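You operate a simulated robot arm through the tools that you are given. There is no shell and no other tool.

You are at the controls of a simulated robot arm. One attempt, no reset.

TASK
Take the black tile and leave it on top of the brown block on the top of the corner bench. Fetch the filter labelled "F25" from the plain end of the packing bench and stand it on the green mark on the packing bench. Take the white block from the back half of the board table and put it on the upper shelf under the long bench. Put the oil can labelled "HV 32" from the middle of the board table on the newspaper there and the oil can labelled "HV 68" on the raised strip of the board table. Take the 15 mm panel from the steel ribs on the feed table and leave it on the metal sheet. Fetch the black plug from the top of the side bench and set it on top of the tape roll there. Do these in any order. Set down upright: filter, oil can.
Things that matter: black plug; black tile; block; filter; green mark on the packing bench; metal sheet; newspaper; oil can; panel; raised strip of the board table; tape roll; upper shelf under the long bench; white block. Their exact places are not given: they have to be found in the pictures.

It is judged by the outcome, as a careful person would: the job done as asked, and still so three seconds after it is handed in. It fails if anything else is knocked over, pushed out of place, dropped, spilled or broken. Flat cloth is picked up by pressing the open fingertips on it (5 to 10 N) and closing them slowly along it; thin cloth reads only 2 to 8 mm in the jaws.

THE ROBOT
A 7-joint arm with a two-finger parallel gripper on a trunk, on a base that drives. Base frame: it is fixed to the floor where the robot stands at the start and does not move with it; the origin is under the middle of the robot, x ahead of it, y to its left, z up; the surface under the hand at the start is at about z = 420. Readings come in mm, rad, newtons and seconds.
With the tool pointing down near the work surface it reaches from about 100 to 540 mm from the robot's upright axis, wherever it stands. Its first joint turns from -2.897 to 2.897 rad. Places, roughly: black plug (5x5x5 cm) [6500, 3400, 900]; black tile (8x8x2 cm) [500, -200, 400]; block (19x12x6 cm) [-2100, -400, 900]; filter [2000, -250, 1000]; green mark on the packing bench (26x23 cm) [1580, -440, 880]; metal sheet (40x30x1 cm) [-2800, 3000, 200]; newspaper (35x26x2 cm) [600, 3800, 900]; oil can [250, 3750, 1000]; panel [-4250, 5250, 1000]; raised strip of the board table (309x15 cm) [740, 3000, 920]; tape roll (6x6x3 cm) [6600, 3600, 900]; upper shelf under the long bench [-4000, 700, 700]; white block [250, 3250, 1000]. Payload 1.57 kg.
The TCP is the grasp point between the finger pads, 30 mm short of the fingertips. In the tool frame z runs along the fingers and y along their closing line. Largest opening 80 mm; finger width 17, thickness 12; the body of the gripper, 40 by 82 mm, starts 80 mm behind the TCP.
Orientation is that of the tool frame in the base frame, as a unit quaternion [w, x, y, z]. With the fingers straight down and closing along the base's y, the tool's x points along the base's -x, its y along +y and its z along -z.

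THE INTERFACE
- The arm moves only by the tool servo_tool. Its argument "motion" is a list that holds one entry, the list of rows, each a list of 7 numbers: the shift along the tool's x, y, z in units of 30 mm (1.0 is 30 mm), then the turn, a rotation vector about the tool's x, y, z in units of 8 degrees (1.0 is 8 degrees), then the opening, from 0 (shut) to 1 (fully open). In form: [[[dx, dy, dz, ax, ay, az, grip], ...]]. A call has 1 to 20 rows; each row shifts and turns the commanded pose from where the row before left it, along the tool's axes as they then stand. A call with a number of a shift or a turn outside -1 to 1 is refused whole. Each row takes 0.2 s and may step no farther than 50 mm and 0.15 rad from the row before; otherwise, or with a gripper value out of range, the whole call is refused. A pose out of reach is approached as far as the arm can. The call stops where the force on the tool passes 40 N (or 10 N more than at its start, if that is more) or the arm is blocked; 0.2 s more then pass. Each finger travels about 72 mm/s and halts on what it meets, pressing with about 20 N; the grip force reading is that of the motor and also rises with nothing between the fingers. The clock runs only during rows and for 0.2 s after the last one: add rows that do not move to give the fingers time. The reply holds the time, the measured pose of the TCP, the force on the tool along the base axes, the opening and the grip force, in the units named above and with some noise, with the torque about the TCP (base axes, N m) and any sound that the robot's microphone picked up.
- Cameras (640 x 400 px; columns grow to the right, rows downward): "scene" is now at [211.5, -39.7, 1171.3]; the picture's right is [-0.70, -0.72, 0.00], its down [-0.67, 0.65, -0.36] and it looks along [0.26, -0.25, -0.93] (base axes); focal length 255 px, centre (320, 200). "wrist" rides on the gripper at [72, -7, -122] in the tool frame; the picture's right is [0.09, 1.00, 0.00], its down [-0.84, 0.08, -0.54] and it looks along [-0.54, 0.05, 0.84] (tool axes); focal length 238 px, centre (320, 200).
- snapshot(camera): a new picture of that camera. It takes no simulated time.
- raise_lower(by): slides the trunk up (or, below 0, down) by that many mm; the arm and the scene camera ride with it, the base frame stays. It gives what a move gives, with no picture.
- steer(legs): drives the robot by 1 to 6 legs, each [ahead, left, turn to the left] in mm, mm and rad, along the robot's own axes; the way and the turn of a leg run together, so that a leg with both is an arc; at most 1500 mm and 3.142 rad a leg. The arm and the cameras ride along, it lands a little off, and it stops where it bumps. It gives what a move gives.
- aim_head(pan, tilt): turns the head with the scene camera to pan (to the left, within 1.501 rad either way) and tilt (down, from -0.506 to 1.204), counted from straight ahead of the robot. It gives what a move gives.
- pixel_to_xyz(camera, pixels): for up to 12 pixels [column, row] of the newest picture of that camera ("zoom" is the newest enlarged one), the place [x, y, z] in the base frame of the surface seen there, good to about 3 mm. It takes no simulated time.
- inspect(camera, box): a new picture of the part [left, top, right, bottom] of that camera's present view, enlarged. It takes no simulated time.
- job_done(): hands the job in; it is judged then, once.

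Open the gripper and draw the arm clear of the work before you hand the job in, unless the task says otherwise.

The tools are called after "Request:" as a command line: name --argument value ..., lists and objects as JSON in quotes. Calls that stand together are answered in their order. servo_tool: Moves the arm, as the interface text tells. Its arguments: {"type":"object","properties":{"motion":{"type":"array","items":{"type":"array","items":{"type":"array","items":{"type":"number"}}}}},"required":["motion"]} The other tools are called the same way: raise_lower (by) slides the trunk up or down; steer (legs) drives the base; aim_head (pan, tilt) turns the head that bears the scene camera; snapshot (camera) takes a picture; pixel_to_xyz (camera, pixels) gives the place of the surface under pixels of a picture; inspect (camera, box) takes an enlarged picture of a part of a camera's view; job_done () hands the job in.

At the start:

```text
time: 0.0
tool_pos: [284.4, -84.6, 624.6]
ee_rot: [0.0, 0.0, 1.0, 0.0]
contact_force: [0.1, -0.5, -0.1]
moment: [0.01, 0.0, -0.02]
finger_gap: 79.9
grip_force: 0.0
trunk travel left (down, up): [-431.0, 559.0]
robot x, y, heading: [2.3, -3.8, -0.006]
head pan, tilt: [-0.773, 1.201]
```

scene: 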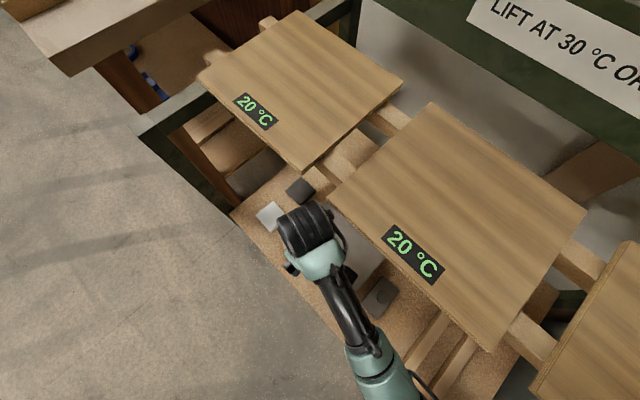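
wrist: 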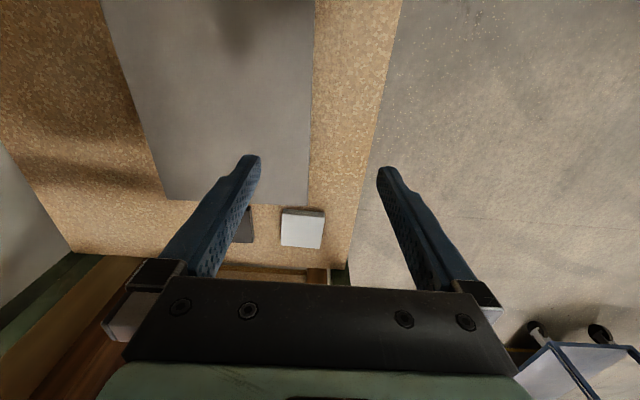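

The scene shows wooden boards with "20 °C" displays and a sign "LIFT AT 30 °C…"; I'll look closer at the sign and the tile area around pixels (270,215)-(380,300).

Request:
inspect --camera "scene" --box '[220, 150, 420, 330]'

Request:
aim_head --pan -0.9 --tilt 0.6

```text
2.22 times, centred on (320, 240) of scene
```

zoom: 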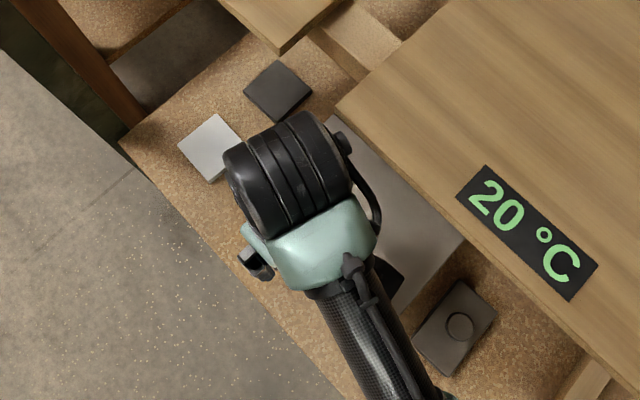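

```text
time: 1.0
tool_pos: [284.5, -85.8, 624.3]
ee_rot: [0.001, 0.0, 1.0, 0.0]
contact_force: [-0.9, 0.3, 0.3]
moment: [-0.01, 0.01, -0.03]
finger_gap: 79.9
grip_force: 0.1
trunk travel left (down, up): [-431.0, 559.0]
robot x, y, heading: [-0.2, 0.5, 0.002]
head pan, tilt: [-0.901, 0.6]
```

Request:
snapshot --camera "scene"

```text
taken
```

scene: 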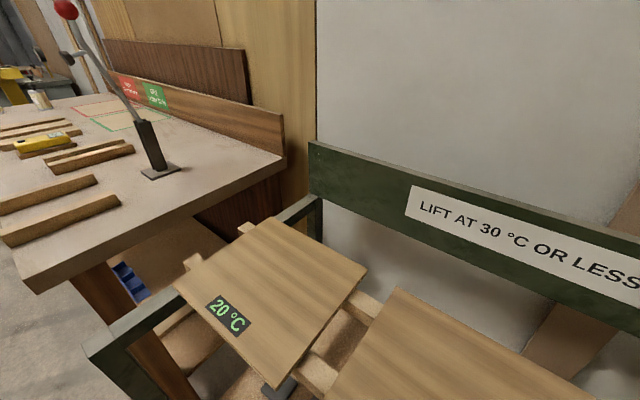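

The sign reads "LIFT AT 30 °C OR LESS". I'll pan around to survey the room.

Request:
aim_head --pan 0.0 --tilt 0.3

Request:
snapshot --camera "scene"

Request:
aim_head --pan 1.4 --tilt 0.3

Request:
snapshot --camera "scene"

Request:
aim_head --pan -1.5 --tilt 0.4

Request:
snapshot --camera "scene"

```text
time: 2.2
tool_pos: [286.1, -85.7, 624.4]
ee_rot: [0.0, 0.0, 1.0, 0.001]
contact_force: [0.1, 0.1, -0.4]
moment: [0.0, -0.03, -0.01]
finger_gap: 79.8
grip_force: 0.0
trunk travel left (down, up): [-431.0, 559.0]
robot x, y, heading: [-2.4, 0.1, -0.002]
head pan, tilt: [0.0, 0.3]
```

```text
taken
```

scene: 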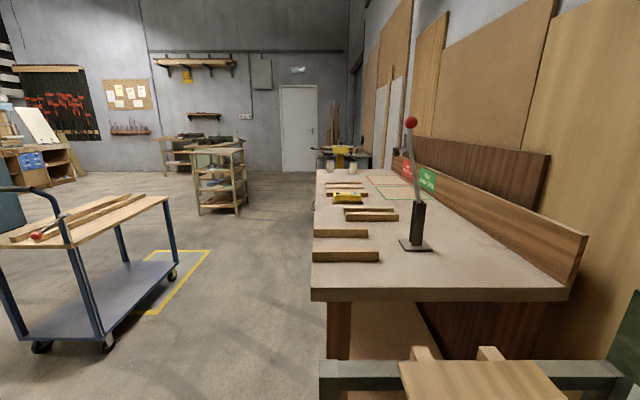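

```text
time: 3.7
tool_pos: [284.7, -86.3, 623.9]
ee_rot: [0.0, -0.001, 1.0, 0.0]
contact_force: [0.5, 0.1, -0.2]
moment: [-0.02, 0.03, 0.01]
finger_gap: 80.0
grip_force: 0.1
trunk travel left (down, up): [-431.0, 559.0]
robot x, y, heading: [-0.0, 0.8, 0.001]
head pan, tilt: [1.4, 0.3]
```

```text
taken
```

scene: 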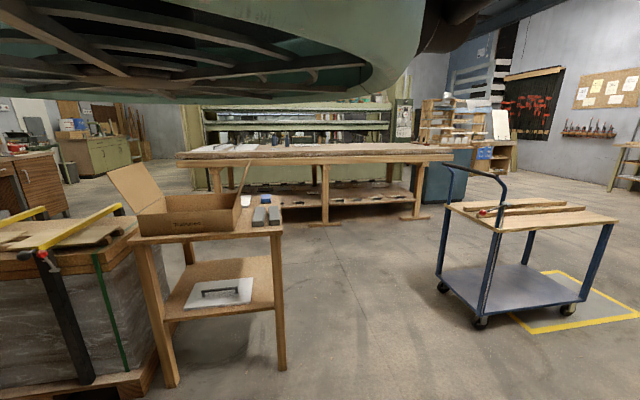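

```text
time: 6.3
tool_pos: [284.6, -83.7, 623.0]
ee_rot: [-0.001, 0.0, 1.0, 0.0]
contact_force: [0.3, 0.6, 0.2]
moment: [-0.03, 0.01, -0.02]
finger_gap: 80.0
grip_force: 0.0
trunk travel left (down, up): [-431.0, 559.0]
robot x, y, heading: [-2.4, -3.1, -0.002]
head pan, tilt: [-1.499, 0.4]
```

```text
taken
```

scene: 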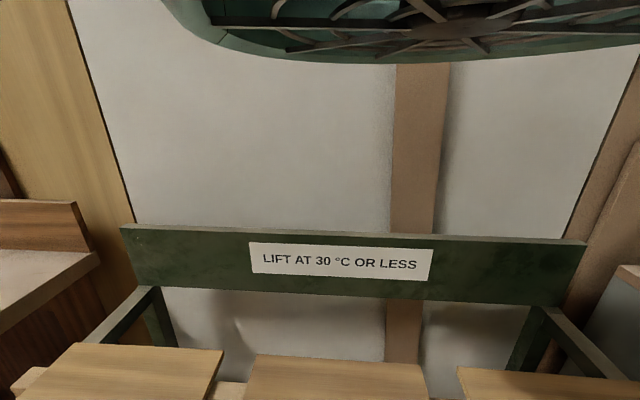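

Now I aim back at the tile area to locate candidate black tiles.

Request:
aim_head --pan -0.6 --tilt 1.2

Request:
snapshot --camera "scene"

Request:
snapshot --camera "wrist"

```text
time: 7.5
tool_pos: [284.8, -85.6, 623.6]
ee_rot: [-0.001, 0.0, 1.0, 0.0]
contact_force: [0.2, -1.4, 0.7]
moment: [0.01, -0.01, 0.0]
finger_gap: 80.1
grip_force: 0.0
trunk travel left (down, up): [-431.0, 559.0]
robot x, y, heading: [-1.8, 0.4, -0.002]
head pan, tilt: [-0.6, 1.201]
```

```text
taken
```

scene: 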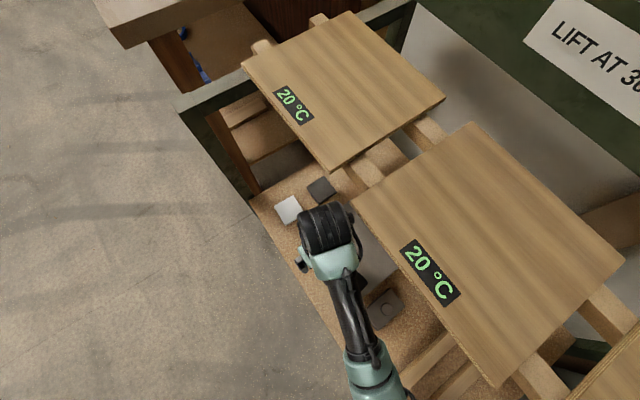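

```text
taken
```

wrist: 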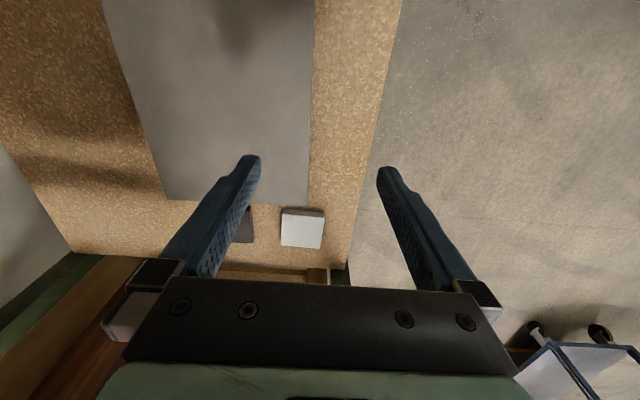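

Request:
pixel_to_xyz --camera "scene" --pixels '[[320, 188], [288, 208], [385, 310], [375, 260], [265, 185], [330, 170], [350, 205], [280, 240], [210, 115], [355, 15], [440, 200], [310, 280]]'

Request:
inspect --camera "scene" --box '[240, 150, 400, 250]'

```text
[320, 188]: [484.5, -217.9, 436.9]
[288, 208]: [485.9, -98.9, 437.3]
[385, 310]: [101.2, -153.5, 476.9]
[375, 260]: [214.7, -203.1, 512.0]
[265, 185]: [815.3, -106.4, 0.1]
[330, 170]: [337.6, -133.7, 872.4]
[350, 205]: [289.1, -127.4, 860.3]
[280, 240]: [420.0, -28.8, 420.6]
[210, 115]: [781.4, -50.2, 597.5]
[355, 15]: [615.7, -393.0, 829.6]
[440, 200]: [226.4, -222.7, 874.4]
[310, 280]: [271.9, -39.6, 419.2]
```

```text
4.00 times, centred on (320, 200) of scene
```

zoom: 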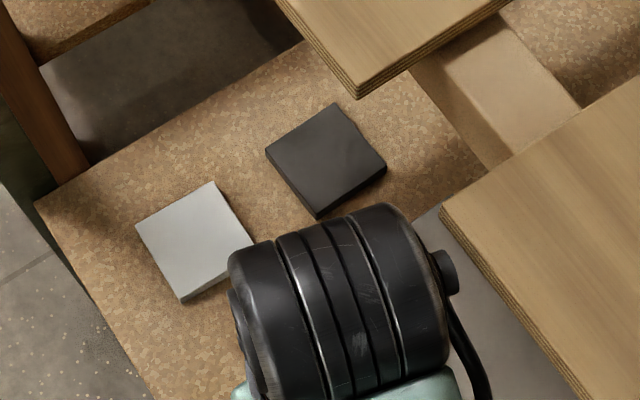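

The black tile is near zoom pixel (325,160). I measure its corners and the grey one beside it.

Request:
pixel_to_xyz --camera "zoom" --pixels '[[268, 152], [334, 107], [383, 163], [318, 202], [140, 226], [212, 185], [252, 240], [182, 292], [318, 214], [100, 250], [36, 202], [360, 96]]'

```text
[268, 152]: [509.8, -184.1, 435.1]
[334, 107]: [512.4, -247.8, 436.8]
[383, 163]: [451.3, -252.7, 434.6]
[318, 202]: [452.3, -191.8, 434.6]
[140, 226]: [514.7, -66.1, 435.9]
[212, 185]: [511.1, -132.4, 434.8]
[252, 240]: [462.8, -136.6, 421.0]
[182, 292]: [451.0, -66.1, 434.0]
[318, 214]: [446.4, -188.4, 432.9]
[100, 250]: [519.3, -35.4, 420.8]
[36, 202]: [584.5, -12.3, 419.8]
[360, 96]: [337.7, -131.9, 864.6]
```

Let me query panel corner positions and the arm's silhouette heights in this zoom and the full scene.

Request:
pixel_to_xyz --camera "zoom" --pixels '[[444, 212], [500, 180], [330, 300], [420, 240], [380, 220], [460, 280], [440, 100], [540, 100], [280, 290], [500, 300], [150, 80], [510, 2]]'

Request:
pixel_to_xyz --camera "scene" --pixels '[[343, 270], [365, 365], [375, 345], [420, 330], [270, 60], [247, 62], [340, 165], [475, 125], [490, 375], [620, 265], [570, 120], [300, 100]]'

```text
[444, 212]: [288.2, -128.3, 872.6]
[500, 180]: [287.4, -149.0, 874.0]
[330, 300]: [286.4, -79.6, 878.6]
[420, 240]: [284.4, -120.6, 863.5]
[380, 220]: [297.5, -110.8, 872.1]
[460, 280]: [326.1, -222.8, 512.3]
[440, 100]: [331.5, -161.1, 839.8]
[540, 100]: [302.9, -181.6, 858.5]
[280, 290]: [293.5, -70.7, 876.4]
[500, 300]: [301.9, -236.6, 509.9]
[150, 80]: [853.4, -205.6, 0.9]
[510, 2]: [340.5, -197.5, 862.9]
```

```text
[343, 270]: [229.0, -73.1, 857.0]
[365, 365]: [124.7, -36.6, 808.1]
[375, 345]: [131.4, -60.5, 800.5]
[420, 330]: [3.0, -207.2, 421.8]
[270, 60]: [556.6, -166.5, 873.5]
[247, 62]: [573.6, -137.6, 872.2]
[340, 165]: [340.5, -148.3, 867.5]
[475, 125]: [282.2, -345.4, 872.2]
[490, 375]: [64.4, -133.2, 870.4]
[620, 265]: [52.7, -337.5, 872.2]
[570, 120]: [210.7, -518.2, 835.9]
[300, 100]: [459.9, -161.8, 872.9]
```

I'll check where the shelf's front edge runs relative to the robot and what is around it in the wrist picture.

Request:
pixel_to_xyz --camera "scene" --pixels '[[256, 203], [268, 225], [285, 255], [300, 290], [315, 318], [330, 345], [345, 372], [240, 215], [300, 320]]'

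Request:
pixel_to_xyz --camera "wrist" --pixels '[[110, 10], [310, 10], [305, 195], [170, 190], [240, 225], [300, 230], [350, 100], [395, 20], [352, 250], [200, 100], [60, 200], [320, 276]]'

```text
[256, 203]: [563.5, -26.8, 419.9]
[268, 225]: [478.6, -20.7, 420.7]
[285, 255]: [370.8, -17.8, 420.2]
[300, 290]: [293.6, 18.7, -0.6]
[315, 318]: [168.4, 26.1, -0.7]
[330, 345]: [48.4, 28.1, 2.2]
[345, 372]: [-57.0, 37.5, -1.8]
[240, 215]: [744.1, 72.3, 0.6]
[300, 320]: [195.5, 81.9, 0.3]
```

```text
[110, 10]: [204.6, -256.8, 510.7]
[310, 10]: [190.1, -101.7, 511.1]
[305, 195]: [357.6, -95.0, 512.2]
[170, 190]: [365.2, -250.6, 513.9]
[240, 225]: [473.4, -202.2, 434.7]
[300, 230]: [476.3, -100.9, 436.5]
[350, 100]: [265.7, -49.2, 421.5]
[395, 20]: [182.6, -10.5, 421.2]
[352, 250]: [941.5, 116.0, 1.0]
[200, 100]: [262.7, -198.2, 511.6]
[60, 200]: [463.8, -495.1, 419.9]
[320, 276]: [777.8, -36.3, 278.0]
```

Floor is visible right under the robot's axis, so I'll look at my own body with the head turned to the sides and down.

Request:
aim_head --pan 1.5 --tilt 1.2

Request:
snapshot --camera "scene"

Request:
aim_head --pan -1.5 --tilt 1.2

Request:
snapshot --camera "scene"

Request:
aim_head --pan 0.0 --tilt 1.2

Request:
snapshot --camera "scene"

```text
time: 9.5
tool_pos: [285.0, -85.1, 623.5]
ee_rot: [-0.001, 0.0, 1.0, 0.001]
contact_force: [0.5, 0.6, 0.7]
moment: [0.0, 0.0, 0.0]
finger_gap: 79.8
grip_force: 0.0
trunk travel left (down, up): [-431.0, 559.0]
robot x, y, heading: [-4.6, -1.6, -0.004]
head pan, tilt: [1.499, 1.201]
```

```text
taken
```

scene: 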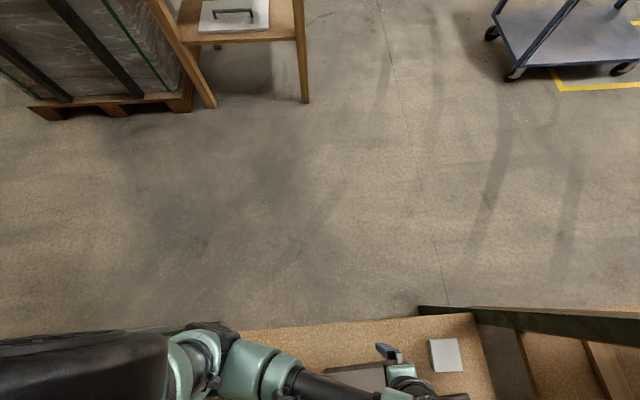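

```text
time: 12.1
tool_pos: [284.6, -86.2, 622.7]
ee_rot: [0.0, 0.0, 1.0, 0.0]
contact_force: [-0.6, 0.3, 0.2]
moment: [0.0, 0.04, -0.02]
finger_gap: 79.8
grip_force: 0.1
trunk travel left (down, up): [-431.0, 559.0]
robot x, y, heading: [0.3, 0.4, 0.0]
head pan, tilt: [-1.499, 1.201]
```

```text
taken
```

scene: 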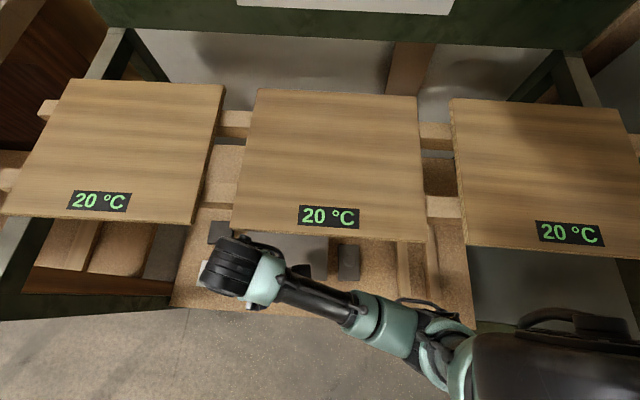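

```text
time: 13.7
tool_pos: [284.6, -84.8, 623.5]
ee_rot: [0.0, -0.001, 1.0, 0.0]
contact_force: [-1.3, -1.0, -1.2]
moment: [0.03, -0.05, 0.0]
finger_gap: 79.8
grip_force: 0.0
trunk travel left (down, up): [-431.0, 559.0]
robot x, y, heading: [1.0, 0.4, 0.001]
head pan, tilt: [0.0, 1.201]
```

```text
taken
```

scene: 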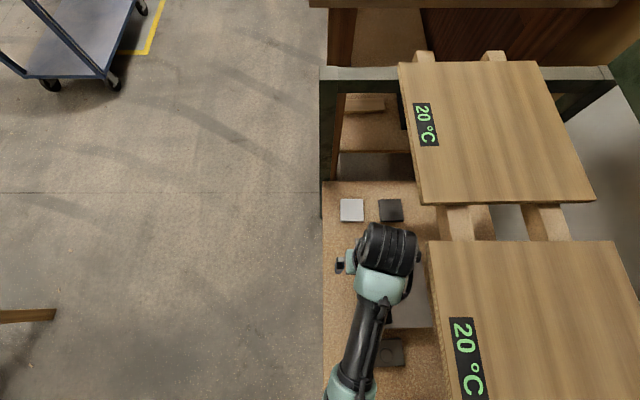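

I can see a black body at the robot's back; I'll measure its extent to know the footprint.

Request:
aim_head --pan -1.5 --tilt 0.95

Request:
snapshot --camera "scene"

Request:
aim_head --pan 1.5 --tilt 1.2

Request:
snapshot --camera "scene"

Request:
pixel_to_xyz --camera "scene" --pixels '[[20, 345], [160, 340], [80, 370], [10, 390], [190, 370], [220, 335], [120, 334], [170, 395], [245, 375], [200, 325], [60, 337], [5, 345]]'

```text
time: 15.3
tool_pos: [285.2, -85.8, 623.9]
ee_rot: [0.0, 0.0, 1.0, 0.0]
contact_force: [0.2, 0.0, -0.3]
moment: [-0.02, -0.02, -0.01]
finger_gap: 79.8
grip_force: 0.0
trunk travel left (down, up): [-431.0, 559.0]
robot x, y, heading: [0.7, -1.6, -0.004]
head pan, tilt: [-1.499, 0.949]
```

```text
taken
```

scene: 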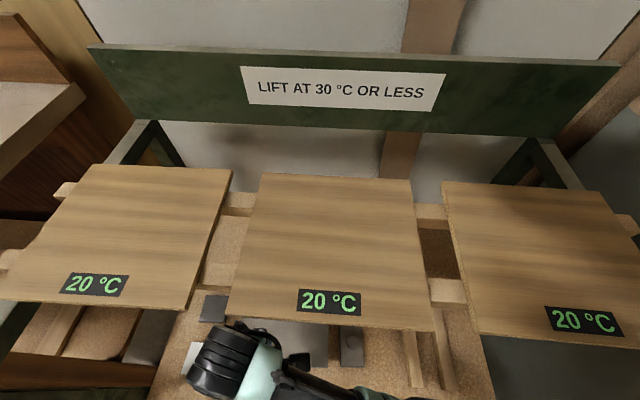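

```text
time: 17.9
tool_pos: [285.5, -84.8, 623.6]
ee_rot: [0.0, 0.0, 1.0, -0.001]
contact_force: [-1.0, 0.7, -0.6]
moment: [-0.01, 0.0, 0.0]
finger_gap: 80.0
grip_force: 0.0
trunk travel left (down, up): [-431.0, 559.0]
robot x, y, heading: [-2.2, -3.1, 0.003]
head pan, tilt: [1.499, 1.201]
```

```text
taken
```

scene: 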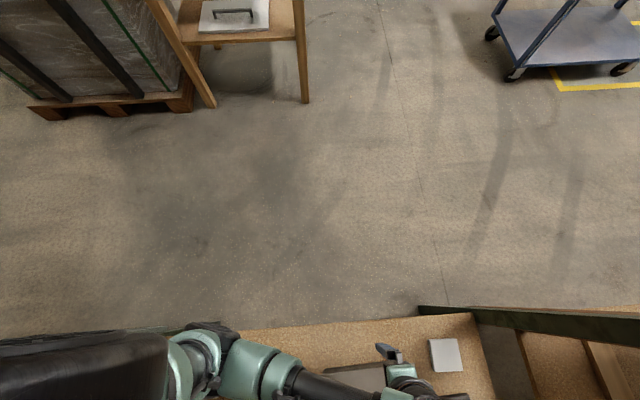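

```text
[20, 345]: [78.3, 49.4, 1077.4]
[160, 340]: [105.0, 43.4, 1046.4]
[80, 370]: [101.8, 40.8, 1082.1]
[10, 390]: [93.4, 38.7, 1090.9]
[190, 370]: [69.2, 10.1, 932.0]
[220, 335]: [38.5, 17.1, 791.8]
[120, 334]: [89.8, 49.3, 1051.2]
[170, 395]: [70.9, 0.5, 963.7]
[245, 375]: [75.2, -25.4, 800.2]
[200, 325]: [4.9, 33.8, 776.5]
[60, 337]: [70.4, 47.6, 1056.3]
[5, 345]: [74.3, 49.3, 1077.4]
```

The arm hangs from above with a level forearm. I move the TCP ahead to x≈482 (clear of the grey plate ending at x≈360) before lowering toward the tile.

Request:
servo_tool --motion '[[[-1, 0, 0, 0, 0, 0, 1], [-1, 0, 0, 0, 0, 0, 1], [-1, 0, 0, 0, 0, 0, 1], [-1, 0, 0, 0, 0, 0, 1], [-1, 0, 0, 0, 0, 0, 1], [-1, 0, 0, 0, 0, 0, 1], [-0.55, 0, 0, 0, 0, 0, 1], [0, 0, 0, 0, 0, 0, 1]]]'

Request:
raise_lower --by -110

Request:
snapshot --camera "wrist"

```text
time: 19.7
tool_pos: [482.6, -84.4, 624.3]
ee_rot: [-0.001, 0.0, 1.0, 0.0]
contact_force: [-0.4, -0.5, 0.4]
moment: [0.01, -0.01, -0.02]
finger_gap: 80.1
grip_force: 0.1
trunk travel left (down, up): [-431.0, 559.0]
robot x, y, heading: [-2.3, 4.3, 0.002]
head pan, tilt: [1.499, 1.201]
```

```text
time: 21.1
tool_pos: [480.3, -85.1, 512.5]
ee_rot: [0.0, 0.0, 1.0, 0.001]
contact_force: [-0.1, -0.3, 0.4]
moment: [0.01, 0.04, -0.01]
finger_gap: 79.8
grip_force: 0.0
trunk travel left (down, up): [-321.0, 669.0]
robot x, y, heading: [0.6, -0.8, 0.001]
head pan, tilt: [1.499, 1.201]
```

```text
taken
```

wrist: 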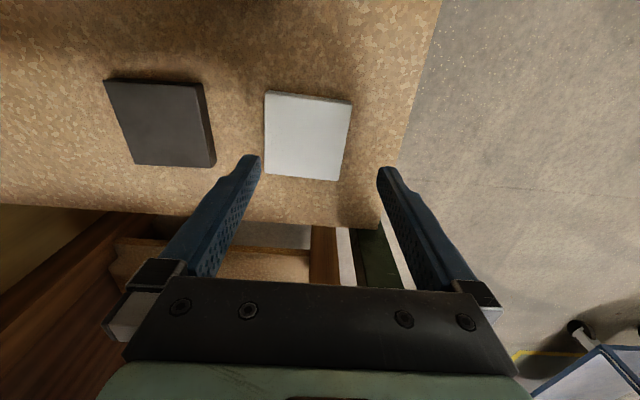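

The wrist view shows the black tile at (160,122) left of the light one at (308,135). I query tile corners.

Request:
pixel_to_xyz --camera "wrist" --pixels '[[110, 86], [200, 86], [210, 155], [136, 162], [160, 122], [268, 95], [348, 103], [338, 174], [268, 170], [240, 130]]'

```text
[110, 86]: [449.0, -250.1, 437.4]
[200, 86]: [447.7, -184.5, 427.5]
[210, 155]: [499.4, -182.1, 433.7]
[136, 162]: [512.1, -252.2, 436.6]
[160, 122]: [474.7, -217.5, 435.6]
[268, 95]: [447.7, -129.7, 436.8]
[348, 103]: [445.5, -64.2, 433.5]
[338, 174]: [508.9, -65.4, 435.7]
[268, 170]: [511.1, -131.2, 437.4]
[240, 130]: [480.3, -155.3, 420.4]
```

Tile spans about x 447–514, y −252…−183. I move the TCP over its centre (y −218) at this height and check.

Request:
servo_tool --motion '[[[0, -1, 0, 0, 0, 0, 1], [0, -1, 0, 0, 0, 0, 1], [0, -1, 0, 0, 0, 0, 1], [0, -1, 0, 0, 0, 0, 1], [0, -0.43, 0, 0, 0, 0, 1], [0, 0, 0, 0, 0, 0, 1]]]'

Request:
snapshot --camera "wrist"

```text
time: 22.5
tool_pos: [481.8, -219.8, 514.9]
ee_rot: [0.0, 0.0, 1.0, -0.001]
contact_force: [0.4, 0.3, 0.2]
moment: [-0.01, 0.01, -0.01]
finger_gap: 80.1
grip_force: 0.1
trunk travel left (down, up): [-321.0, 669.0]
robot x, y, heading: [-0.7, 0.4, 0.002]
head pan, tilt: [1.499, 1.201]
```

```text
taken
```

wrist: 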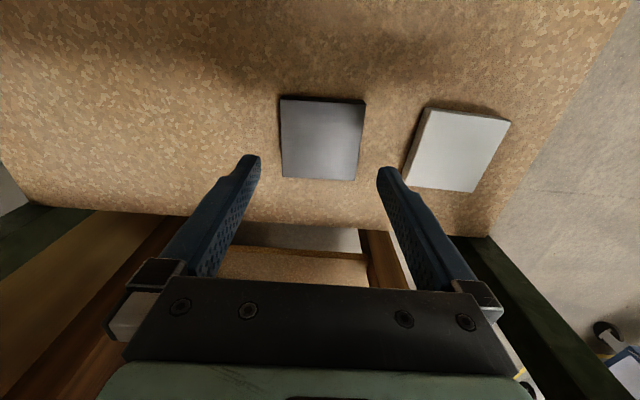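

The tile is centred between the fingers. I lower 61 mm and close.

Request:
servo_tool --motion '[[[0, 0, 1, 0, 0, 0, 1], [0, 0, 0.7, 0, 0, 0, 1], [0, 0, 0.33, 0, 0, 0, 1], [0, 0, 0, 0, 0, 0, 1]]]'

Request:
snapshot --camera "wrist"

```text
time: 23.5
tool_pos: [480.8, -218.8, 453.2]
ee_rot: [0.0, 0.0, 1.0, 0.001]
contact_force: [0.1, 0.9, 0.8]
moment: [0.01, 0.01, 0.0]
finger_gap: 79.9
grip_force: 0.1
trunk travel left (down, up): [-321.0, 669.0]
robot x, y, heading: [-1.2, -1.0, -0.003]
head pan, tilt: [1.499, 1.201]
```

```text
taken
```

wrist: 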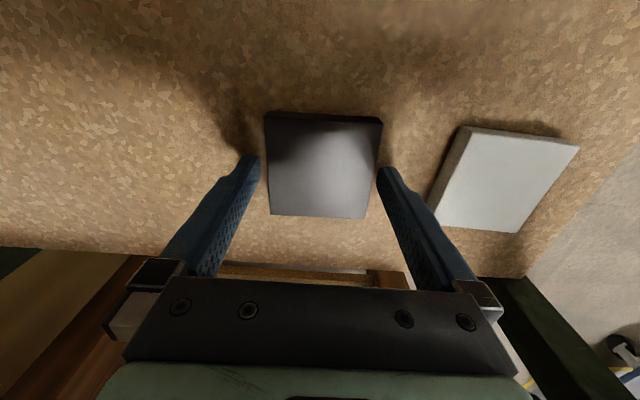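

The tile sits between the fingertips. I close the gripper and wait.

Request:
servo_tool --motion '[[[0, 0, 0, 0, 0, 0, 0.9], [0, 0, 0, 0, 0, 0, 0.8], [0, 0, 0, 0, 0, 0, 0.5], [0, 0, 0, 0, 0, 0, 0.3], [0, 0, 0, 0, 0, 0, 0.3], [0, 0, 0, 0, 0, 0, 0.3]]]'

Request:
snapshot --camera "wrist"

```text
time: 24.9
tool_pos: [482.0, -217.9, 453.5]
ee_rot: [0.0, 0.0, 1.0, 0.0]
contact_force: [0.6, -0.6, 0.1]
moment: [-0.04, 0.02, 0.0]
finger_gap: 69.4
grip_force: 20.5
trunk travel left (down, up): [-321.0, 669.0]
robot x, y, heading: [-2.0, -1.4, -0.001]
head pan, tilt: [1.499, 1.201]
```

```text
taken
```

wrist: 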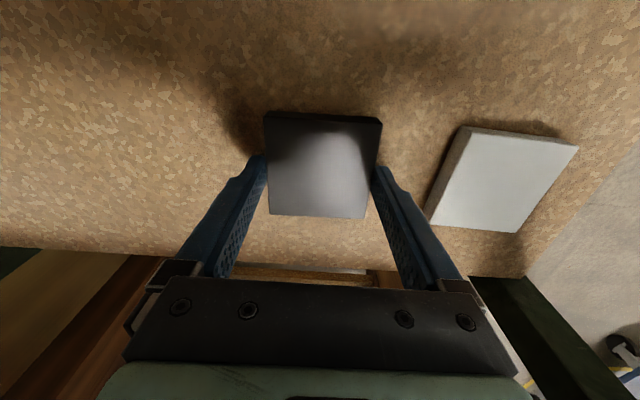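

Gripped at 69 mm. I lift 60 mm and move out from under the board in +y.

Request:
servo_tool --motion '[[[0, 0, -0.5, 0, 0, 0, 0.3], [0, 0, -1, 0, 0, 0, 0.3], [0, 0, -0.5, 0, 0, 0, 0.3], [0, 1, 0, 0, 0, 0, 0.3], [0, 1, 0, 0, 0, 0, 0.3], [0, 1, 0, 0, 0, 0, 0.3], [0, 1, 0, 0, 0, 0, 0.3], [0, 1, 0, 0, 0, 0, 0.3], [0, 1, 0, 0, 0, 0, 0.3], [0, 1, 0, 0, 0, 0, 0.3], [0, 1, 0, 0, 0, 0, 0.3], [0, 0, 0, 0, 0, 0, 0.3]]]'

Request:
snapshot --camera "wrist"

```text
time: 27.5
tool_pos: [482.2, 21.7, 512.3]
ee_rot: [0.001, 0.0, 1.0, 0.0]
contact_force: [0.1, 0.5, -0.6]
moment: [0.0, 0.0, 0.01]
finger_gap: 23.9
grip_force: 0.1
trunk travel left (down, up): [-321.0, 669.0]
robot x, y, heading: [-1.2, 3.2, 0.001]
head pan, tilt: [1.499, 1.201]
```

```text
taken
```

wrist: 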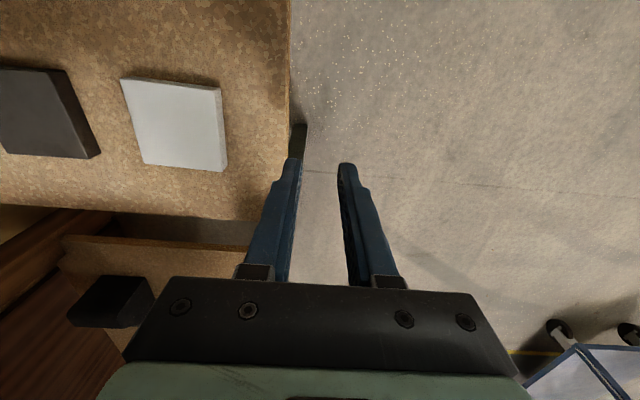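

The tile slipped out (gap now 24 mm); it appears at pixel (40,110). I check its current place.

Request:
pixel_to_xyz --camera "wrist" --pixels '[[5, 72], [58, 74], [92, 150], [30, 150], [78, 100], [124, 84], [210, 90], [220, 165], [145, 160], [110, 300], [95, 155]]'

Request:
inspect --camera "wrist" --box '[0, 40, 240, 190]'

```text
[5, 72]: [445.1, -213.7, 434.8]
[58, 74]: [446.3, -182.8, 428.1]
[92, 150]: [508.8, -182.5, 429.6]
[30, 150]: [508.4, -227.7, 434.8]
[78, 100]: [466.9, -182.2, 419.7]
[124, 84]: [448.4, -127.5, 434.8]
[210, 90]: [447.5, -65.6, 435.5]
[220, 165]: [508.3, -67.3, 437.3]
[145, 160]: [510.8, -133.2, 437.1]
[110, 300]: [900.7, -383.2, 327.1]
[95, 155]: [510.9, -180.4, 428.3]
```

```text
2.67 times, centred on (120, 115) of wrist
```

zoom: 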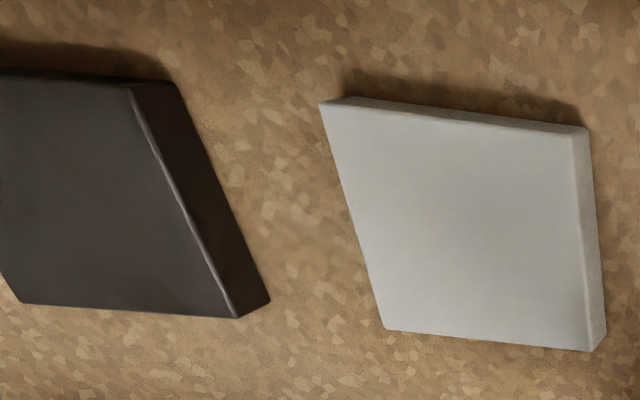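

The tile stayed put at its place—the grip slipped during the lift. I return over it, align the yaw (~3°), and go a bit lower with the grip fully commanded shut, then lift slowly while reading forces.

Request:
servo_tool --motion '[[[0, 0, 0, 0, 0, 0, 1], [0, -1, 0, 0, 0, 0, 1], [0, -1, 0, 0, 0, 0, 1], [0, -1, 0, 0, 0, 0, 1], [0, -1, 0, 0, 0, 0, 1], [0, -1, 0, 0, 0, 0, 1], [0, -1, 0, 0, 0, 0, 1], [0, -1, 0, 0, 0, 0, 1], [0, -1, 0, 0, 0, 0.42, 1], [0, 0, 1, 0, 0, 0, 1], [0, 0, 0.7, 0, 0, 0, 1], [0, 0, 0.38, 0, 0, 0, 1], [0, 0, 0, 0, 0, 0, 1]]]'

Request:
snapshot --camera "wrist"

```text
time: 30.3
tool_pos: [481.3, -217.8, 450.1]
ee_rot: [0.0, 0.029, 1.0, 0.0]
contact_force: [0.2, 0.0, -0.4]
moment: [0.01, 0.03, 0.01]
finger_gap: 80.1
grip_force: 0.0
trunk travel left (down, up): [-321.0, 669.0]
robot x, y, heading: [1.6, -1.1, -0.001]
head pan, tilt: [1.499, 1.201]
```

```text
taken
```

wrist: 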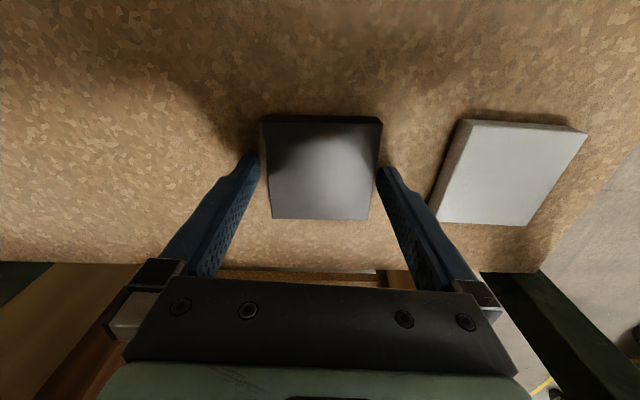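

Aligned now. I close fully and hold.

Request:
servo_tool --motion '[[[0, 0, 0, 0, 0, 0, 0.8], [0, 0, 0, 0, 0, 0, 0.4], [0, 0, 0, 0, 0, 0, 0], [0, 0, 0, 0, 0, 0, 0], [0, 0, 0, 0, 0, 0, 0], [0, 0, 0, 0, 0, 0, 0]]]'

Request:
servo_tool --motion '[[[0, 0, -0.07, 0, 0, 0, 0], [0, 0, -0.07, 0, 0, 0, 0], [0, 0, 0, 0, 0, 0, 0]]]'

Request:
servo_tool --motion '[[[0, 0, -0.1, 0, 0, 0, 0], [0, 0, -0.1, 0, 0, 0, 0], [0, 0, 0, 0, 0, 0, 0]]]'

```text
time: 31.7
tool_pos: [482.6, -217.2, 451.0]
ee_rot: [0.001, 0.03, 1.0, -0.001]
contact_force: [-1.0, 0.0, -0.5]
moment: [-0.02, -0.01, -0.01]
finger_gap: 70.1
grip_force: 20.3
trunk travel left (down, up): [-321.0, 669.0]
robot x, y, heading: [1.5, -2.4, 0.001]
head pan, tilt: [1.499, 1.201]
```

```text
time: 32.5
tool_pos: [482.1, -217.9, 454.5]
ee_rot: [0.0, 0.029, 1.0, 0.001]
contact_force: [0.2, 0.2, -0.6]
moment: [0.04, -0.02, 0.0]
finger_gap: 69.9
grip_force: 20.3
trunk travel left (down, up): [-321.0, 669.0]
robot x, y, heading: [-0.9, -2.5, 0.003]
head pan, tilt: [1.499, 1.201]
```

```text
time: 33.3
tool_pos: [481.5, -217.6, 461.3]
ee_rot: [0.0, 0.029, 1.0, 0.0]
contact_force: [-0.7, 0.1, -1.0]
moment: [0.0, 0.02, 0.01]
finger_gap: 69.9
grip_force: 19.9
trunk travel left (down, up): [-321.0, 669.0]
robot x, y, heading: [-1.9, -1.8, 0.004]
head pan, tilt: [1.499, 1.201]
```

Gap holds at 69.9 after 10 mm of lift; I look whether the tile rose with it.

Request:
snapshot --camera "wrist"

Request:
servo_tool --motion '[[[0, 0, -0.2, 0, 0, 0, 0], [0, 0, -0.2, 0, 0, 0, 0], [0, 0, -0.2, 0, 0, 0, 0], [0, 0, 0, 0, 0, 0, 0]]]'

Request:
snapshot --camera "wrist"

```text
taken
```

wrist: 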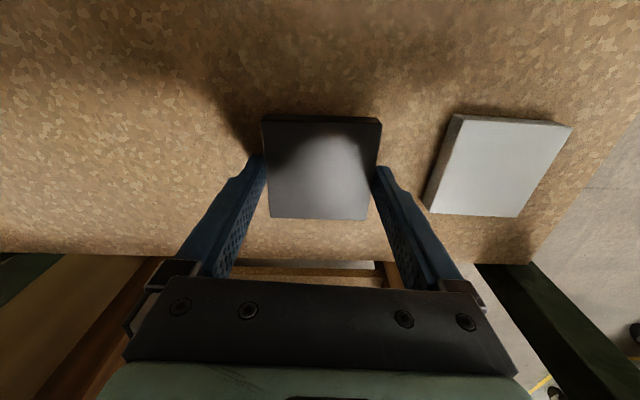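

```text
time: 34.3
tool_pos: [482.3, -217.8, 479.0]
ee_rot: [0.001, 0.029, 1.0, 0.001]
contact_force: [0.1, -0.1, -1.1]
moment: [0.0, 0.01, 0.01]
finger_gap: 70.0
grip_force: 20.2
trunk travel left (down, up): [-321.0, 669.0]
robot x, y, heading: [1.2, 1.1, 0.008]
head pan, tilt: [1.499, 1.201]
```

```text
taken
```

wrist: 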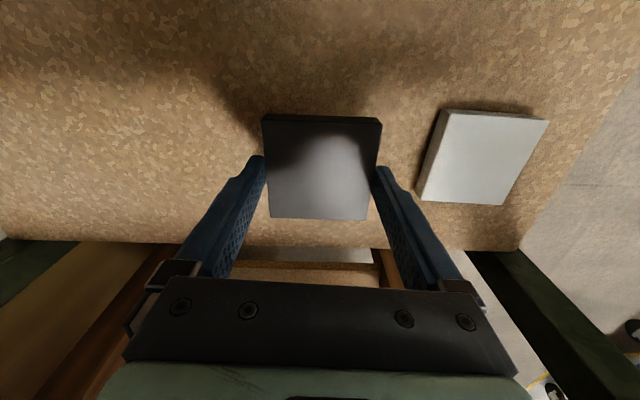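

The tile is lifted with the fingers now. I continue gently: up to ~510, then out in +y.

Request:
servo_tool --motion '[[[0, 0, -0.3, 0, 0, 0, 0], [0, 0, -0.4, 0, 0, 0, 0], [0, 0, -0.3, 0, 0, 0, 0], [0, 0.2, 0, 0, 0, 0, 0], [0, 0.5, 0, 0, 0, 0, 0], [0, 0.7, 0, 0, 0, 0, 0], [0, 0.8, 0, 0, 0, 0, 0], [0, 0.8, 0, 0, 0, 0, 0], [0, 0.8, 0, 0, 0, 0, 0], [0, 0.8, 0, 0, 0, 0, 0], [0, 0.8, 0, 0, 0, 0, 0], [0, 0.8, 0, 0, 0, 0, 0], [0, 0.8, 0, 0, 0, 0, 0], [0, 0.6, 0, 0, 0, 0, 0], [0, 0.3, 0, 0, 0, 0, 0], [0, 0, 0, 0, 0, 0, 0]]]'

Request:
snapshot --camera "wrist"

```text
time: 37.7
tool_pos: [495.5, 19.1, 509.6]
ee_rot: [0.0, 0.03, 1.0, 0.0]
contact_force: [0.1, -0.5, -1.0]
moment: [-0.01, 0.02, 0.03]
finger_gap: 69.6
grip_force: 19.8
trunk travel left (down, up): [-321.0, 669.0]
robot x, y, heading: [4.8, -0.6, 0.001]
head pan, tilt: [1.499, 1.201]
```

```text
taken
```

wrist: 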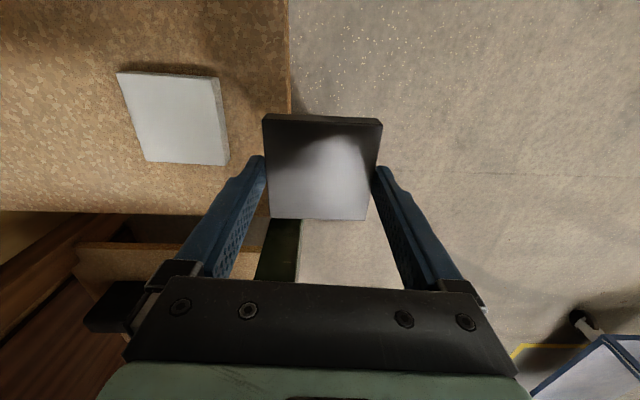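

The tile is held. I retract toward the robot and then raise the trunk for a good overview of the room.

Request:
servo_tool --motion '[[[0.3, 0, 0, 0, 0, 0, 0], [0.6, 0.2, 0, 0, 0, 0, 0], [0.8, 0.3, 0, 0, 0, 0, 0], [0.8, 0.3, 0, 0, 0, 0, 0], [0.8, 0.2, 0, 0, 0, 0, 0], [0.8, 0, 0, 0, 0, 0, 0], [0.8, 0, 0, 0, 0, 0, 0], [0.8, 0, 0, 0, 0, 0, 0], [0.5, 0, 0, 0, 0, 0, 0], [0.2, 0, 0, 0, 0, 0, 0], [0, 0, 0, 0, 0, 0, 0]]]'

Request:
raise_lower --by 600

Request:
aim_head --pan -1.5 --tilt 0.5

Request:
snapshot --camera "scene"

Request:
aim_head --pan 1.5 --tilt 0.6

Request:
snapshot --camera "scene"

```text
time: 40.1
tool_pos: [306.4, 60.2, 509.4]
ee_rot: [0.001, 0.029, 1.0, 0.0]
contact_force: [0.0, -0.5, 0.2]
moment: [-0.03, 0.03, -0.01]
finger_gap: 69.7
grip_force: 19.4
trunk travel left (down, up): [-321.0, 669.0]
robot x, y, heading: [1.0, 0.8, 0.001]
head pan, tilt: [1.499, 1.201]
```

```text
refused: 600 is not a number from -400 to 400
```

```text
time: 42.7
tool_pos: [304.5, 59.9, 509.1]
ee_rot: [0.0, 0.029, 1.0, 0.0]
contact_force: [-0.9, 0.2, -0.5]
moment: [-0.01, -0.01, 0.0]
finger_gap: 69.3
grip_force: 20.0
trunk travel left (down, up): [-321.0, 669.0]
robot x, y, heading: [-0.6, -1.1, 0.003]
head pan, tilt: [-1.499, 0.499]
```

```text
taken
```

scene: 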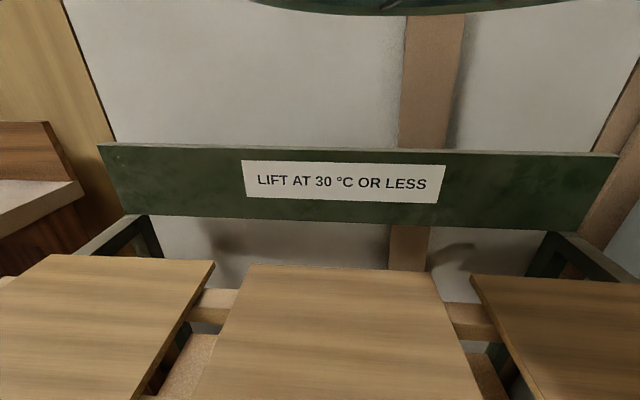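

```text
time: 45.3
tool_pos: [305.0, 59.9, 508.3]
ee_rot: [0.0, 0.03, 1.0, 0.0]
contact_force: [-0.5, -0.5, -0.6]
moment: [0.0, 0.02, -0.01]
finger_gap: 69.5
grip_force: 19.9
trunk travel left (down, up): [-321.0, 669.0]
robot x, y, heading: [2.2, 3.4, 0.001]
head pan, tilt: [1.499, 0.6]
```

```text
taken
```

scene: 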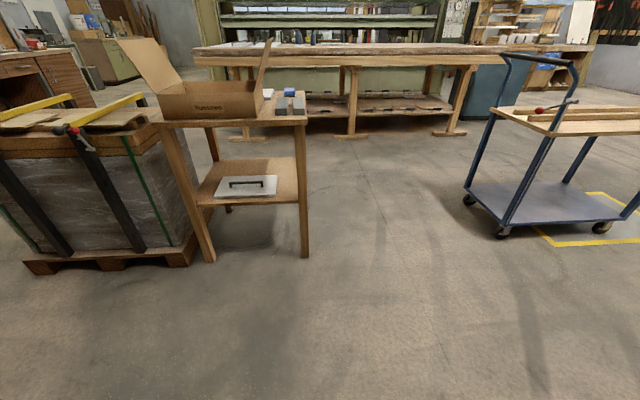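

The trunk moves at most 400 per call; I raise 400 then 160.

Request:
raise_lower --by 400

Request:
raise_lower --by 160

Request:
snapshot --camera "scene"

Request:
aim_head --pan 0.6 --tilt 0.5

Request:
snapshot --camera "scene"

```text
time: 49.1
tool_pos: [305.2, 60.4, 907.7]
ee_rot: [0.0, 0.029, 1.0, 0.0]
contact_force: [-0.1, 0.0, -0.5]
moment: [0.0, 0.03, -0.03]
finger_gap: 69.4
grip_force: 19.9
trunk travel left (down, up): [-721.0, 269.0]
robot x, y, heading: [-3.1, -0.9, 0.001]
head pan, tilt: [1.499, 0.6]
```

```text
time: 50.9
tool_pos: [306.5, 60.5, 1069.5]
ee_rot: [0.0, 0.029, 1.0, 0.0]
contact_force: [-0.4, -0.8, -2.0]
moment: [0.02, -0.03, 0.01]
finger_gap: 69.2
grip_force: 19.8
trunk travel left (down, up): [-881.0, 109.0]
robot x, y, heading: [-1.9, 3.9, -0.003]
head pan, tilt: [1.499, 0.6]
```

```text
taken
```

scene: 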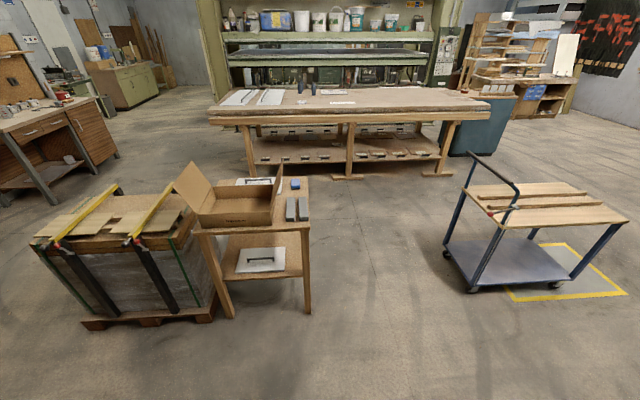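

```text
time: 52.1
tool_pos: [305.1, 59.7, 1068.1]
ee_rot: [-0.001, 0.03, 1.0, 0.0]
contact_force: [-0.5, 0.3, -2.1]
moment: [0.01, 0.04, -0.01]
finger_gap: 69.5
grip_force: 20.0
trunk travel left (down, up): [-881.0, 109.0]
robot x, y, heading: [-2.1, -0.0, 0.001]
head pan, tilt: [0.6, 0.499]
```

```text
taken
```

scene: 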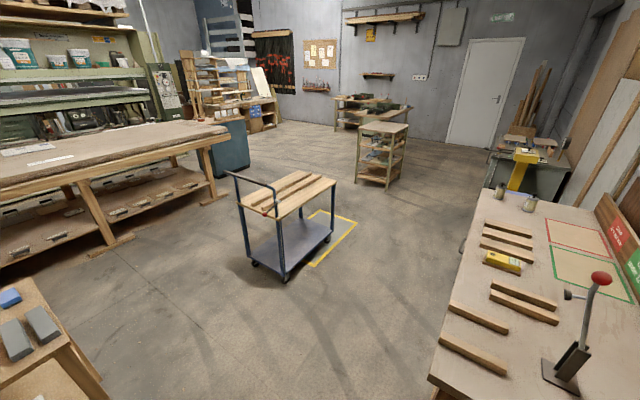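

I map the obstacles on the left: re-aim left and measure the pallet, small table, cart and board table.

Request:
pixel_to_xyz --camera "scene" --pixels '[[500, 190], [530, 203], [590, 275], [430, 380], [487, 190], [282, 275], [330, 235], [245, 200], [240, 260], [385, 130], [520, 160], [100, 255]]'

Request:
aim_head --pan 1.5 --tilt 0.6

Request:
snapshot --camera "scene"

Request:
pixel_to_xyz --camera "scene" --pixels '[[85, 327], [210, 318], [230, 315], [308, 310], [195, 290], [470, 290], [50, 240], [250, 175], [440, 172], [245, 110], [480, 100], [120, 158]]'

```text
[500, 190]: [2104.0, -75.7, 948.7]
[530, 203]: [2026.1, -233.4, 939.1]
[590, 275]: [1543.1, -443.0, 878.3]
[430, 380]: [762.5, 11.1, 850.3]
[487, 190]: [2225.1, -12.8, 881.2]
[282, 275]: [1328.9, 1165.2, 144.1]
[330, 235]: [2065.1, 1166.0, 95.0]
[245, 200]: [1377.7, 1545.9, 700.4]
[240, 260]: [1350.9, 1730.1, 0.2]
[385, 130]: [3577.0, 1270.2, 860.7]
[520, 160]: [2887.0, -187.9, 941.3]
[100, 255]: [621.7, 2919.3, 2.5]
```

```text
time: 53.3
tool_pos: [306.0, 60.6, 1068.4]
ee_rot: [0.001, 0.03, 1.0, 0.0]
contact_force: [-0.2, 0.1, -0.3]
moment: [0.03, 0.0, 0.0]
finger_gap: 69.3
grip_force: 19.5
trunk travel left (down, up): [-881.0, 109.0]
robot x, y, heading: [-0.2, 3.2, -0.001]
head pan, tilt: [1.499, 0.6]
```

```text
taken
```

scene: 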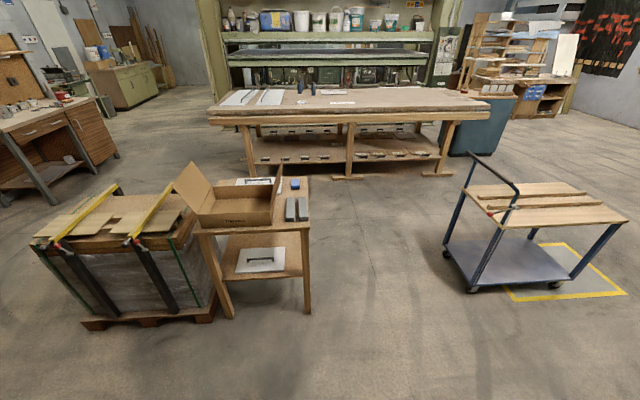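

```text
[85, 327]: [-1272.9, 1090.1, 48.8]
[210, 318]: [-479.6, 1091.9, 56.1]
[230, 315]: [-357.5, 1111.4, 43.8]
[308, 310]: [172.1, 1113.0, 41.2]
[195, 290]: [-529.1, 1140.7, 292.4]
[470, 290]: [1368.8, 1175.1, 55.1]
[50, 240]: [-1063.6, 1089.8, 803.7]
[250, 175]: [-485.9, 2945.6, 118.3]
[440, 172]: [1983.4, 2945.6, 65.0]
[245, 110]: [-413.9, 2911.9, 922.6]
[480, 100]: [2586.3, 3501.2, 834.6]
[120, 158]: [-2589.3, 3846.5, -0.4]
```

I now know the corridor y 0…1090 is free. I drive left 450 mm and turn around to see the corner bench behind.

Request:
steer --legs '[[0, 450, 0], [0, 0, 1.57], [0, 0, 1.57]]'

Request:
aim_head --pan 0.3 --tilt 0.5

Request:
snapshot --camera "scene"

Request:
snapshot --camera "wrist"

```text
time: 63.7
tool_pos: [-305.2, 396.6, 1068.2]
ee_rot: [0.001, 0.999, -0.035, 0.0]
contact_force: [0.2, 0.3, -0.4]
moment: [0.04, 0.01, 0.0]
finger_gap: 69.1
grip_force: 19.6
trunk travel left (down, up): [-881.0, 109.0]
robot x, y, heading: [1.0, 452.9, 3.13]
head pan, tilt: [1.499, 0.6]
```

```text
time: 65.1
tool_pos: [-306.0, 395.7, 1068.7]
ee_rot: [0.0, 0.999, -0.035, -0.001]
contact_force: [-0.2, -0.5, -0.4]
moment: [-0.01, 0.01, -0.01]
finger_gap: 69.1
grip_force: 19.9
trunk travel left (down, up): [-881.0, 109.0]
robot x, y, heading: [1.2, 452.1, 3.13]
head pan, tilt: [0.3, 0.499]
```

```text
taken
```

scene: 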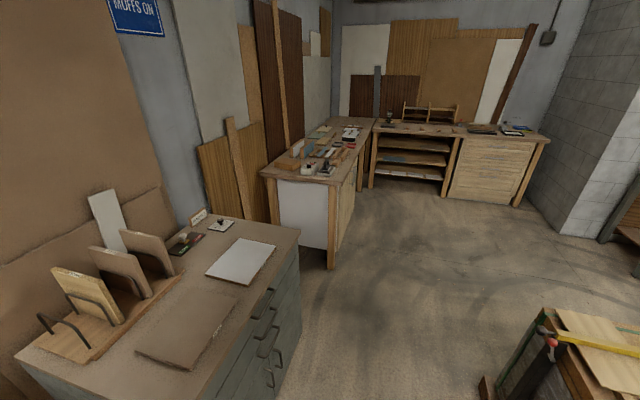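

```text
taken
```

wrist: 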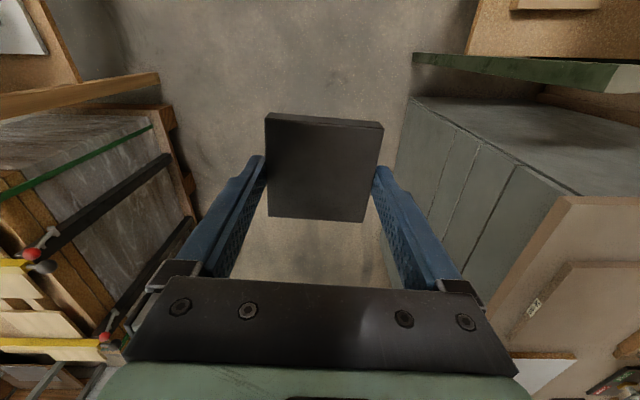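

I see the corner bench at (310,155) and the shelved long bench at (440,150). Zooming on the corner bench top.

Request:
inspect --camera "scene" --box '[250, 105, 390, 195]'

Request:
pixel_to_xyz --camera "scene" --pixels '[[300, 230], [265, 175], [330, 268], [325, 180], [285, 162], [375, 120], [370, 185], [440, 195], [520, 205], [270, 390], [485, 395], [545, 320]]'

```text
4.44 times, centred on (320, 150) of scene
```

zoom: 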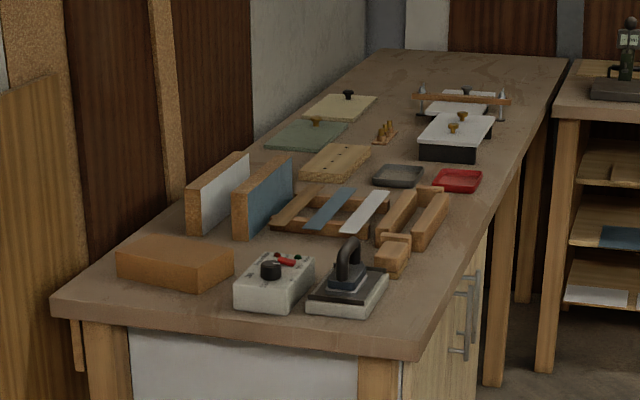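

```text
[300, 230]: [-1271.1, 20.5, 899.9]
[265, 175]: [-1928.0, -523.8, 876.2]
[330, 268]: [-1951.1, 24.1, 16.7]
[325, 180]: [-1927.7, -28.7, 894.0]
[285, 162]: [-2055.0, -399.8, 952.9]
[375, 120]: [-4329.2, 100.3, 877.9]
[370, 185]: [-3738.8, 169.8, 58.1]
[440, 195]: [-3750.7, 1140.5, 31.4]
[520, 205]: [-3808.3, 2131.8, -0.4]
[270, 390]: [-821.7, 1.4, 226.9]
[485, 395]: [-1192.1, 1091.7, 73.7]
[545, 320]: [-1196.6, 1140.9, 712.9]
```

The brown block is at zoom (175,262), about [-2055,-400,953]. I check the leaning boards in the gap between the two benches and drawer bench items.

Request:
pixel_to_xyz --camera "scene" --pixels '[[210, 190], [250, 200], [240, 150], [265, 220], [230, 120], [240, 260], [300, 240], [195, 215], [220, 225], [270, 60], [285, 20], [60, 330]]'

Request:
pixel_to_xyz --camera "zoom" --pixels '[[122, 250], [150, 238], [232, 250], [190, 270], [185, 285], [60, 297], [418, 350], [275, 300], [210, 225], [260, 232], [350, 305], [565, 60]]'

```text
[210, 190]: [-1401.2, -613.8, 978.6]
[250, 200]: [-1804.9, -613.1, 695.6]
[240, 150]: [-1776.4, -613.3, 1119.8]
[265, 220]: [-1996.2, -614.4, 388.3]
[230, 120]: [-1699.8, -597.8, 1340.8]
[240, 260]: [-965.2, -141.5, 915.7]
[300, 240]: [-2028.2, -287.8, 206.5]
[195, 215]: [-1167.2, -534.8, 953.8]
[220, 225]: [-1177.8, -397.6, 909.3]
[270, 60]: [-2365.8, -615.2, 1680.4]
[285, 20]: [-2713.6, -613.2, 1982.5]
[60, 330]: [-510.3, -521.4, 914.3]
```

```text
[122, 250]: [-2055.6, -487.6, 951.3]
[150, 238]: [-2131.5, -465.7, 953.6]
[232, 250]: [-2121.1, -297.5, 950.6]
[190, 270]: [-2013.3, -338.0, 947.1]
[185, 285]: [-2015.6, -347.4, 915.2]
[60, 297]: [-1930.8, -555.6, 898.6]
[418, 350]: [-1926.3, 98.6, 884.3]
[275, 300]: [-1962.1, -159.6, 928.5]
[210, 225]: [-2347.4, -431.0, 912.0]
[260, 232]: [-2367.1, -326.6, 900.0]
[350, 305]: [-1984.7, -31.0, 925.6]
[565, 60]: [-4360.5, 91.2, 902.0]
```

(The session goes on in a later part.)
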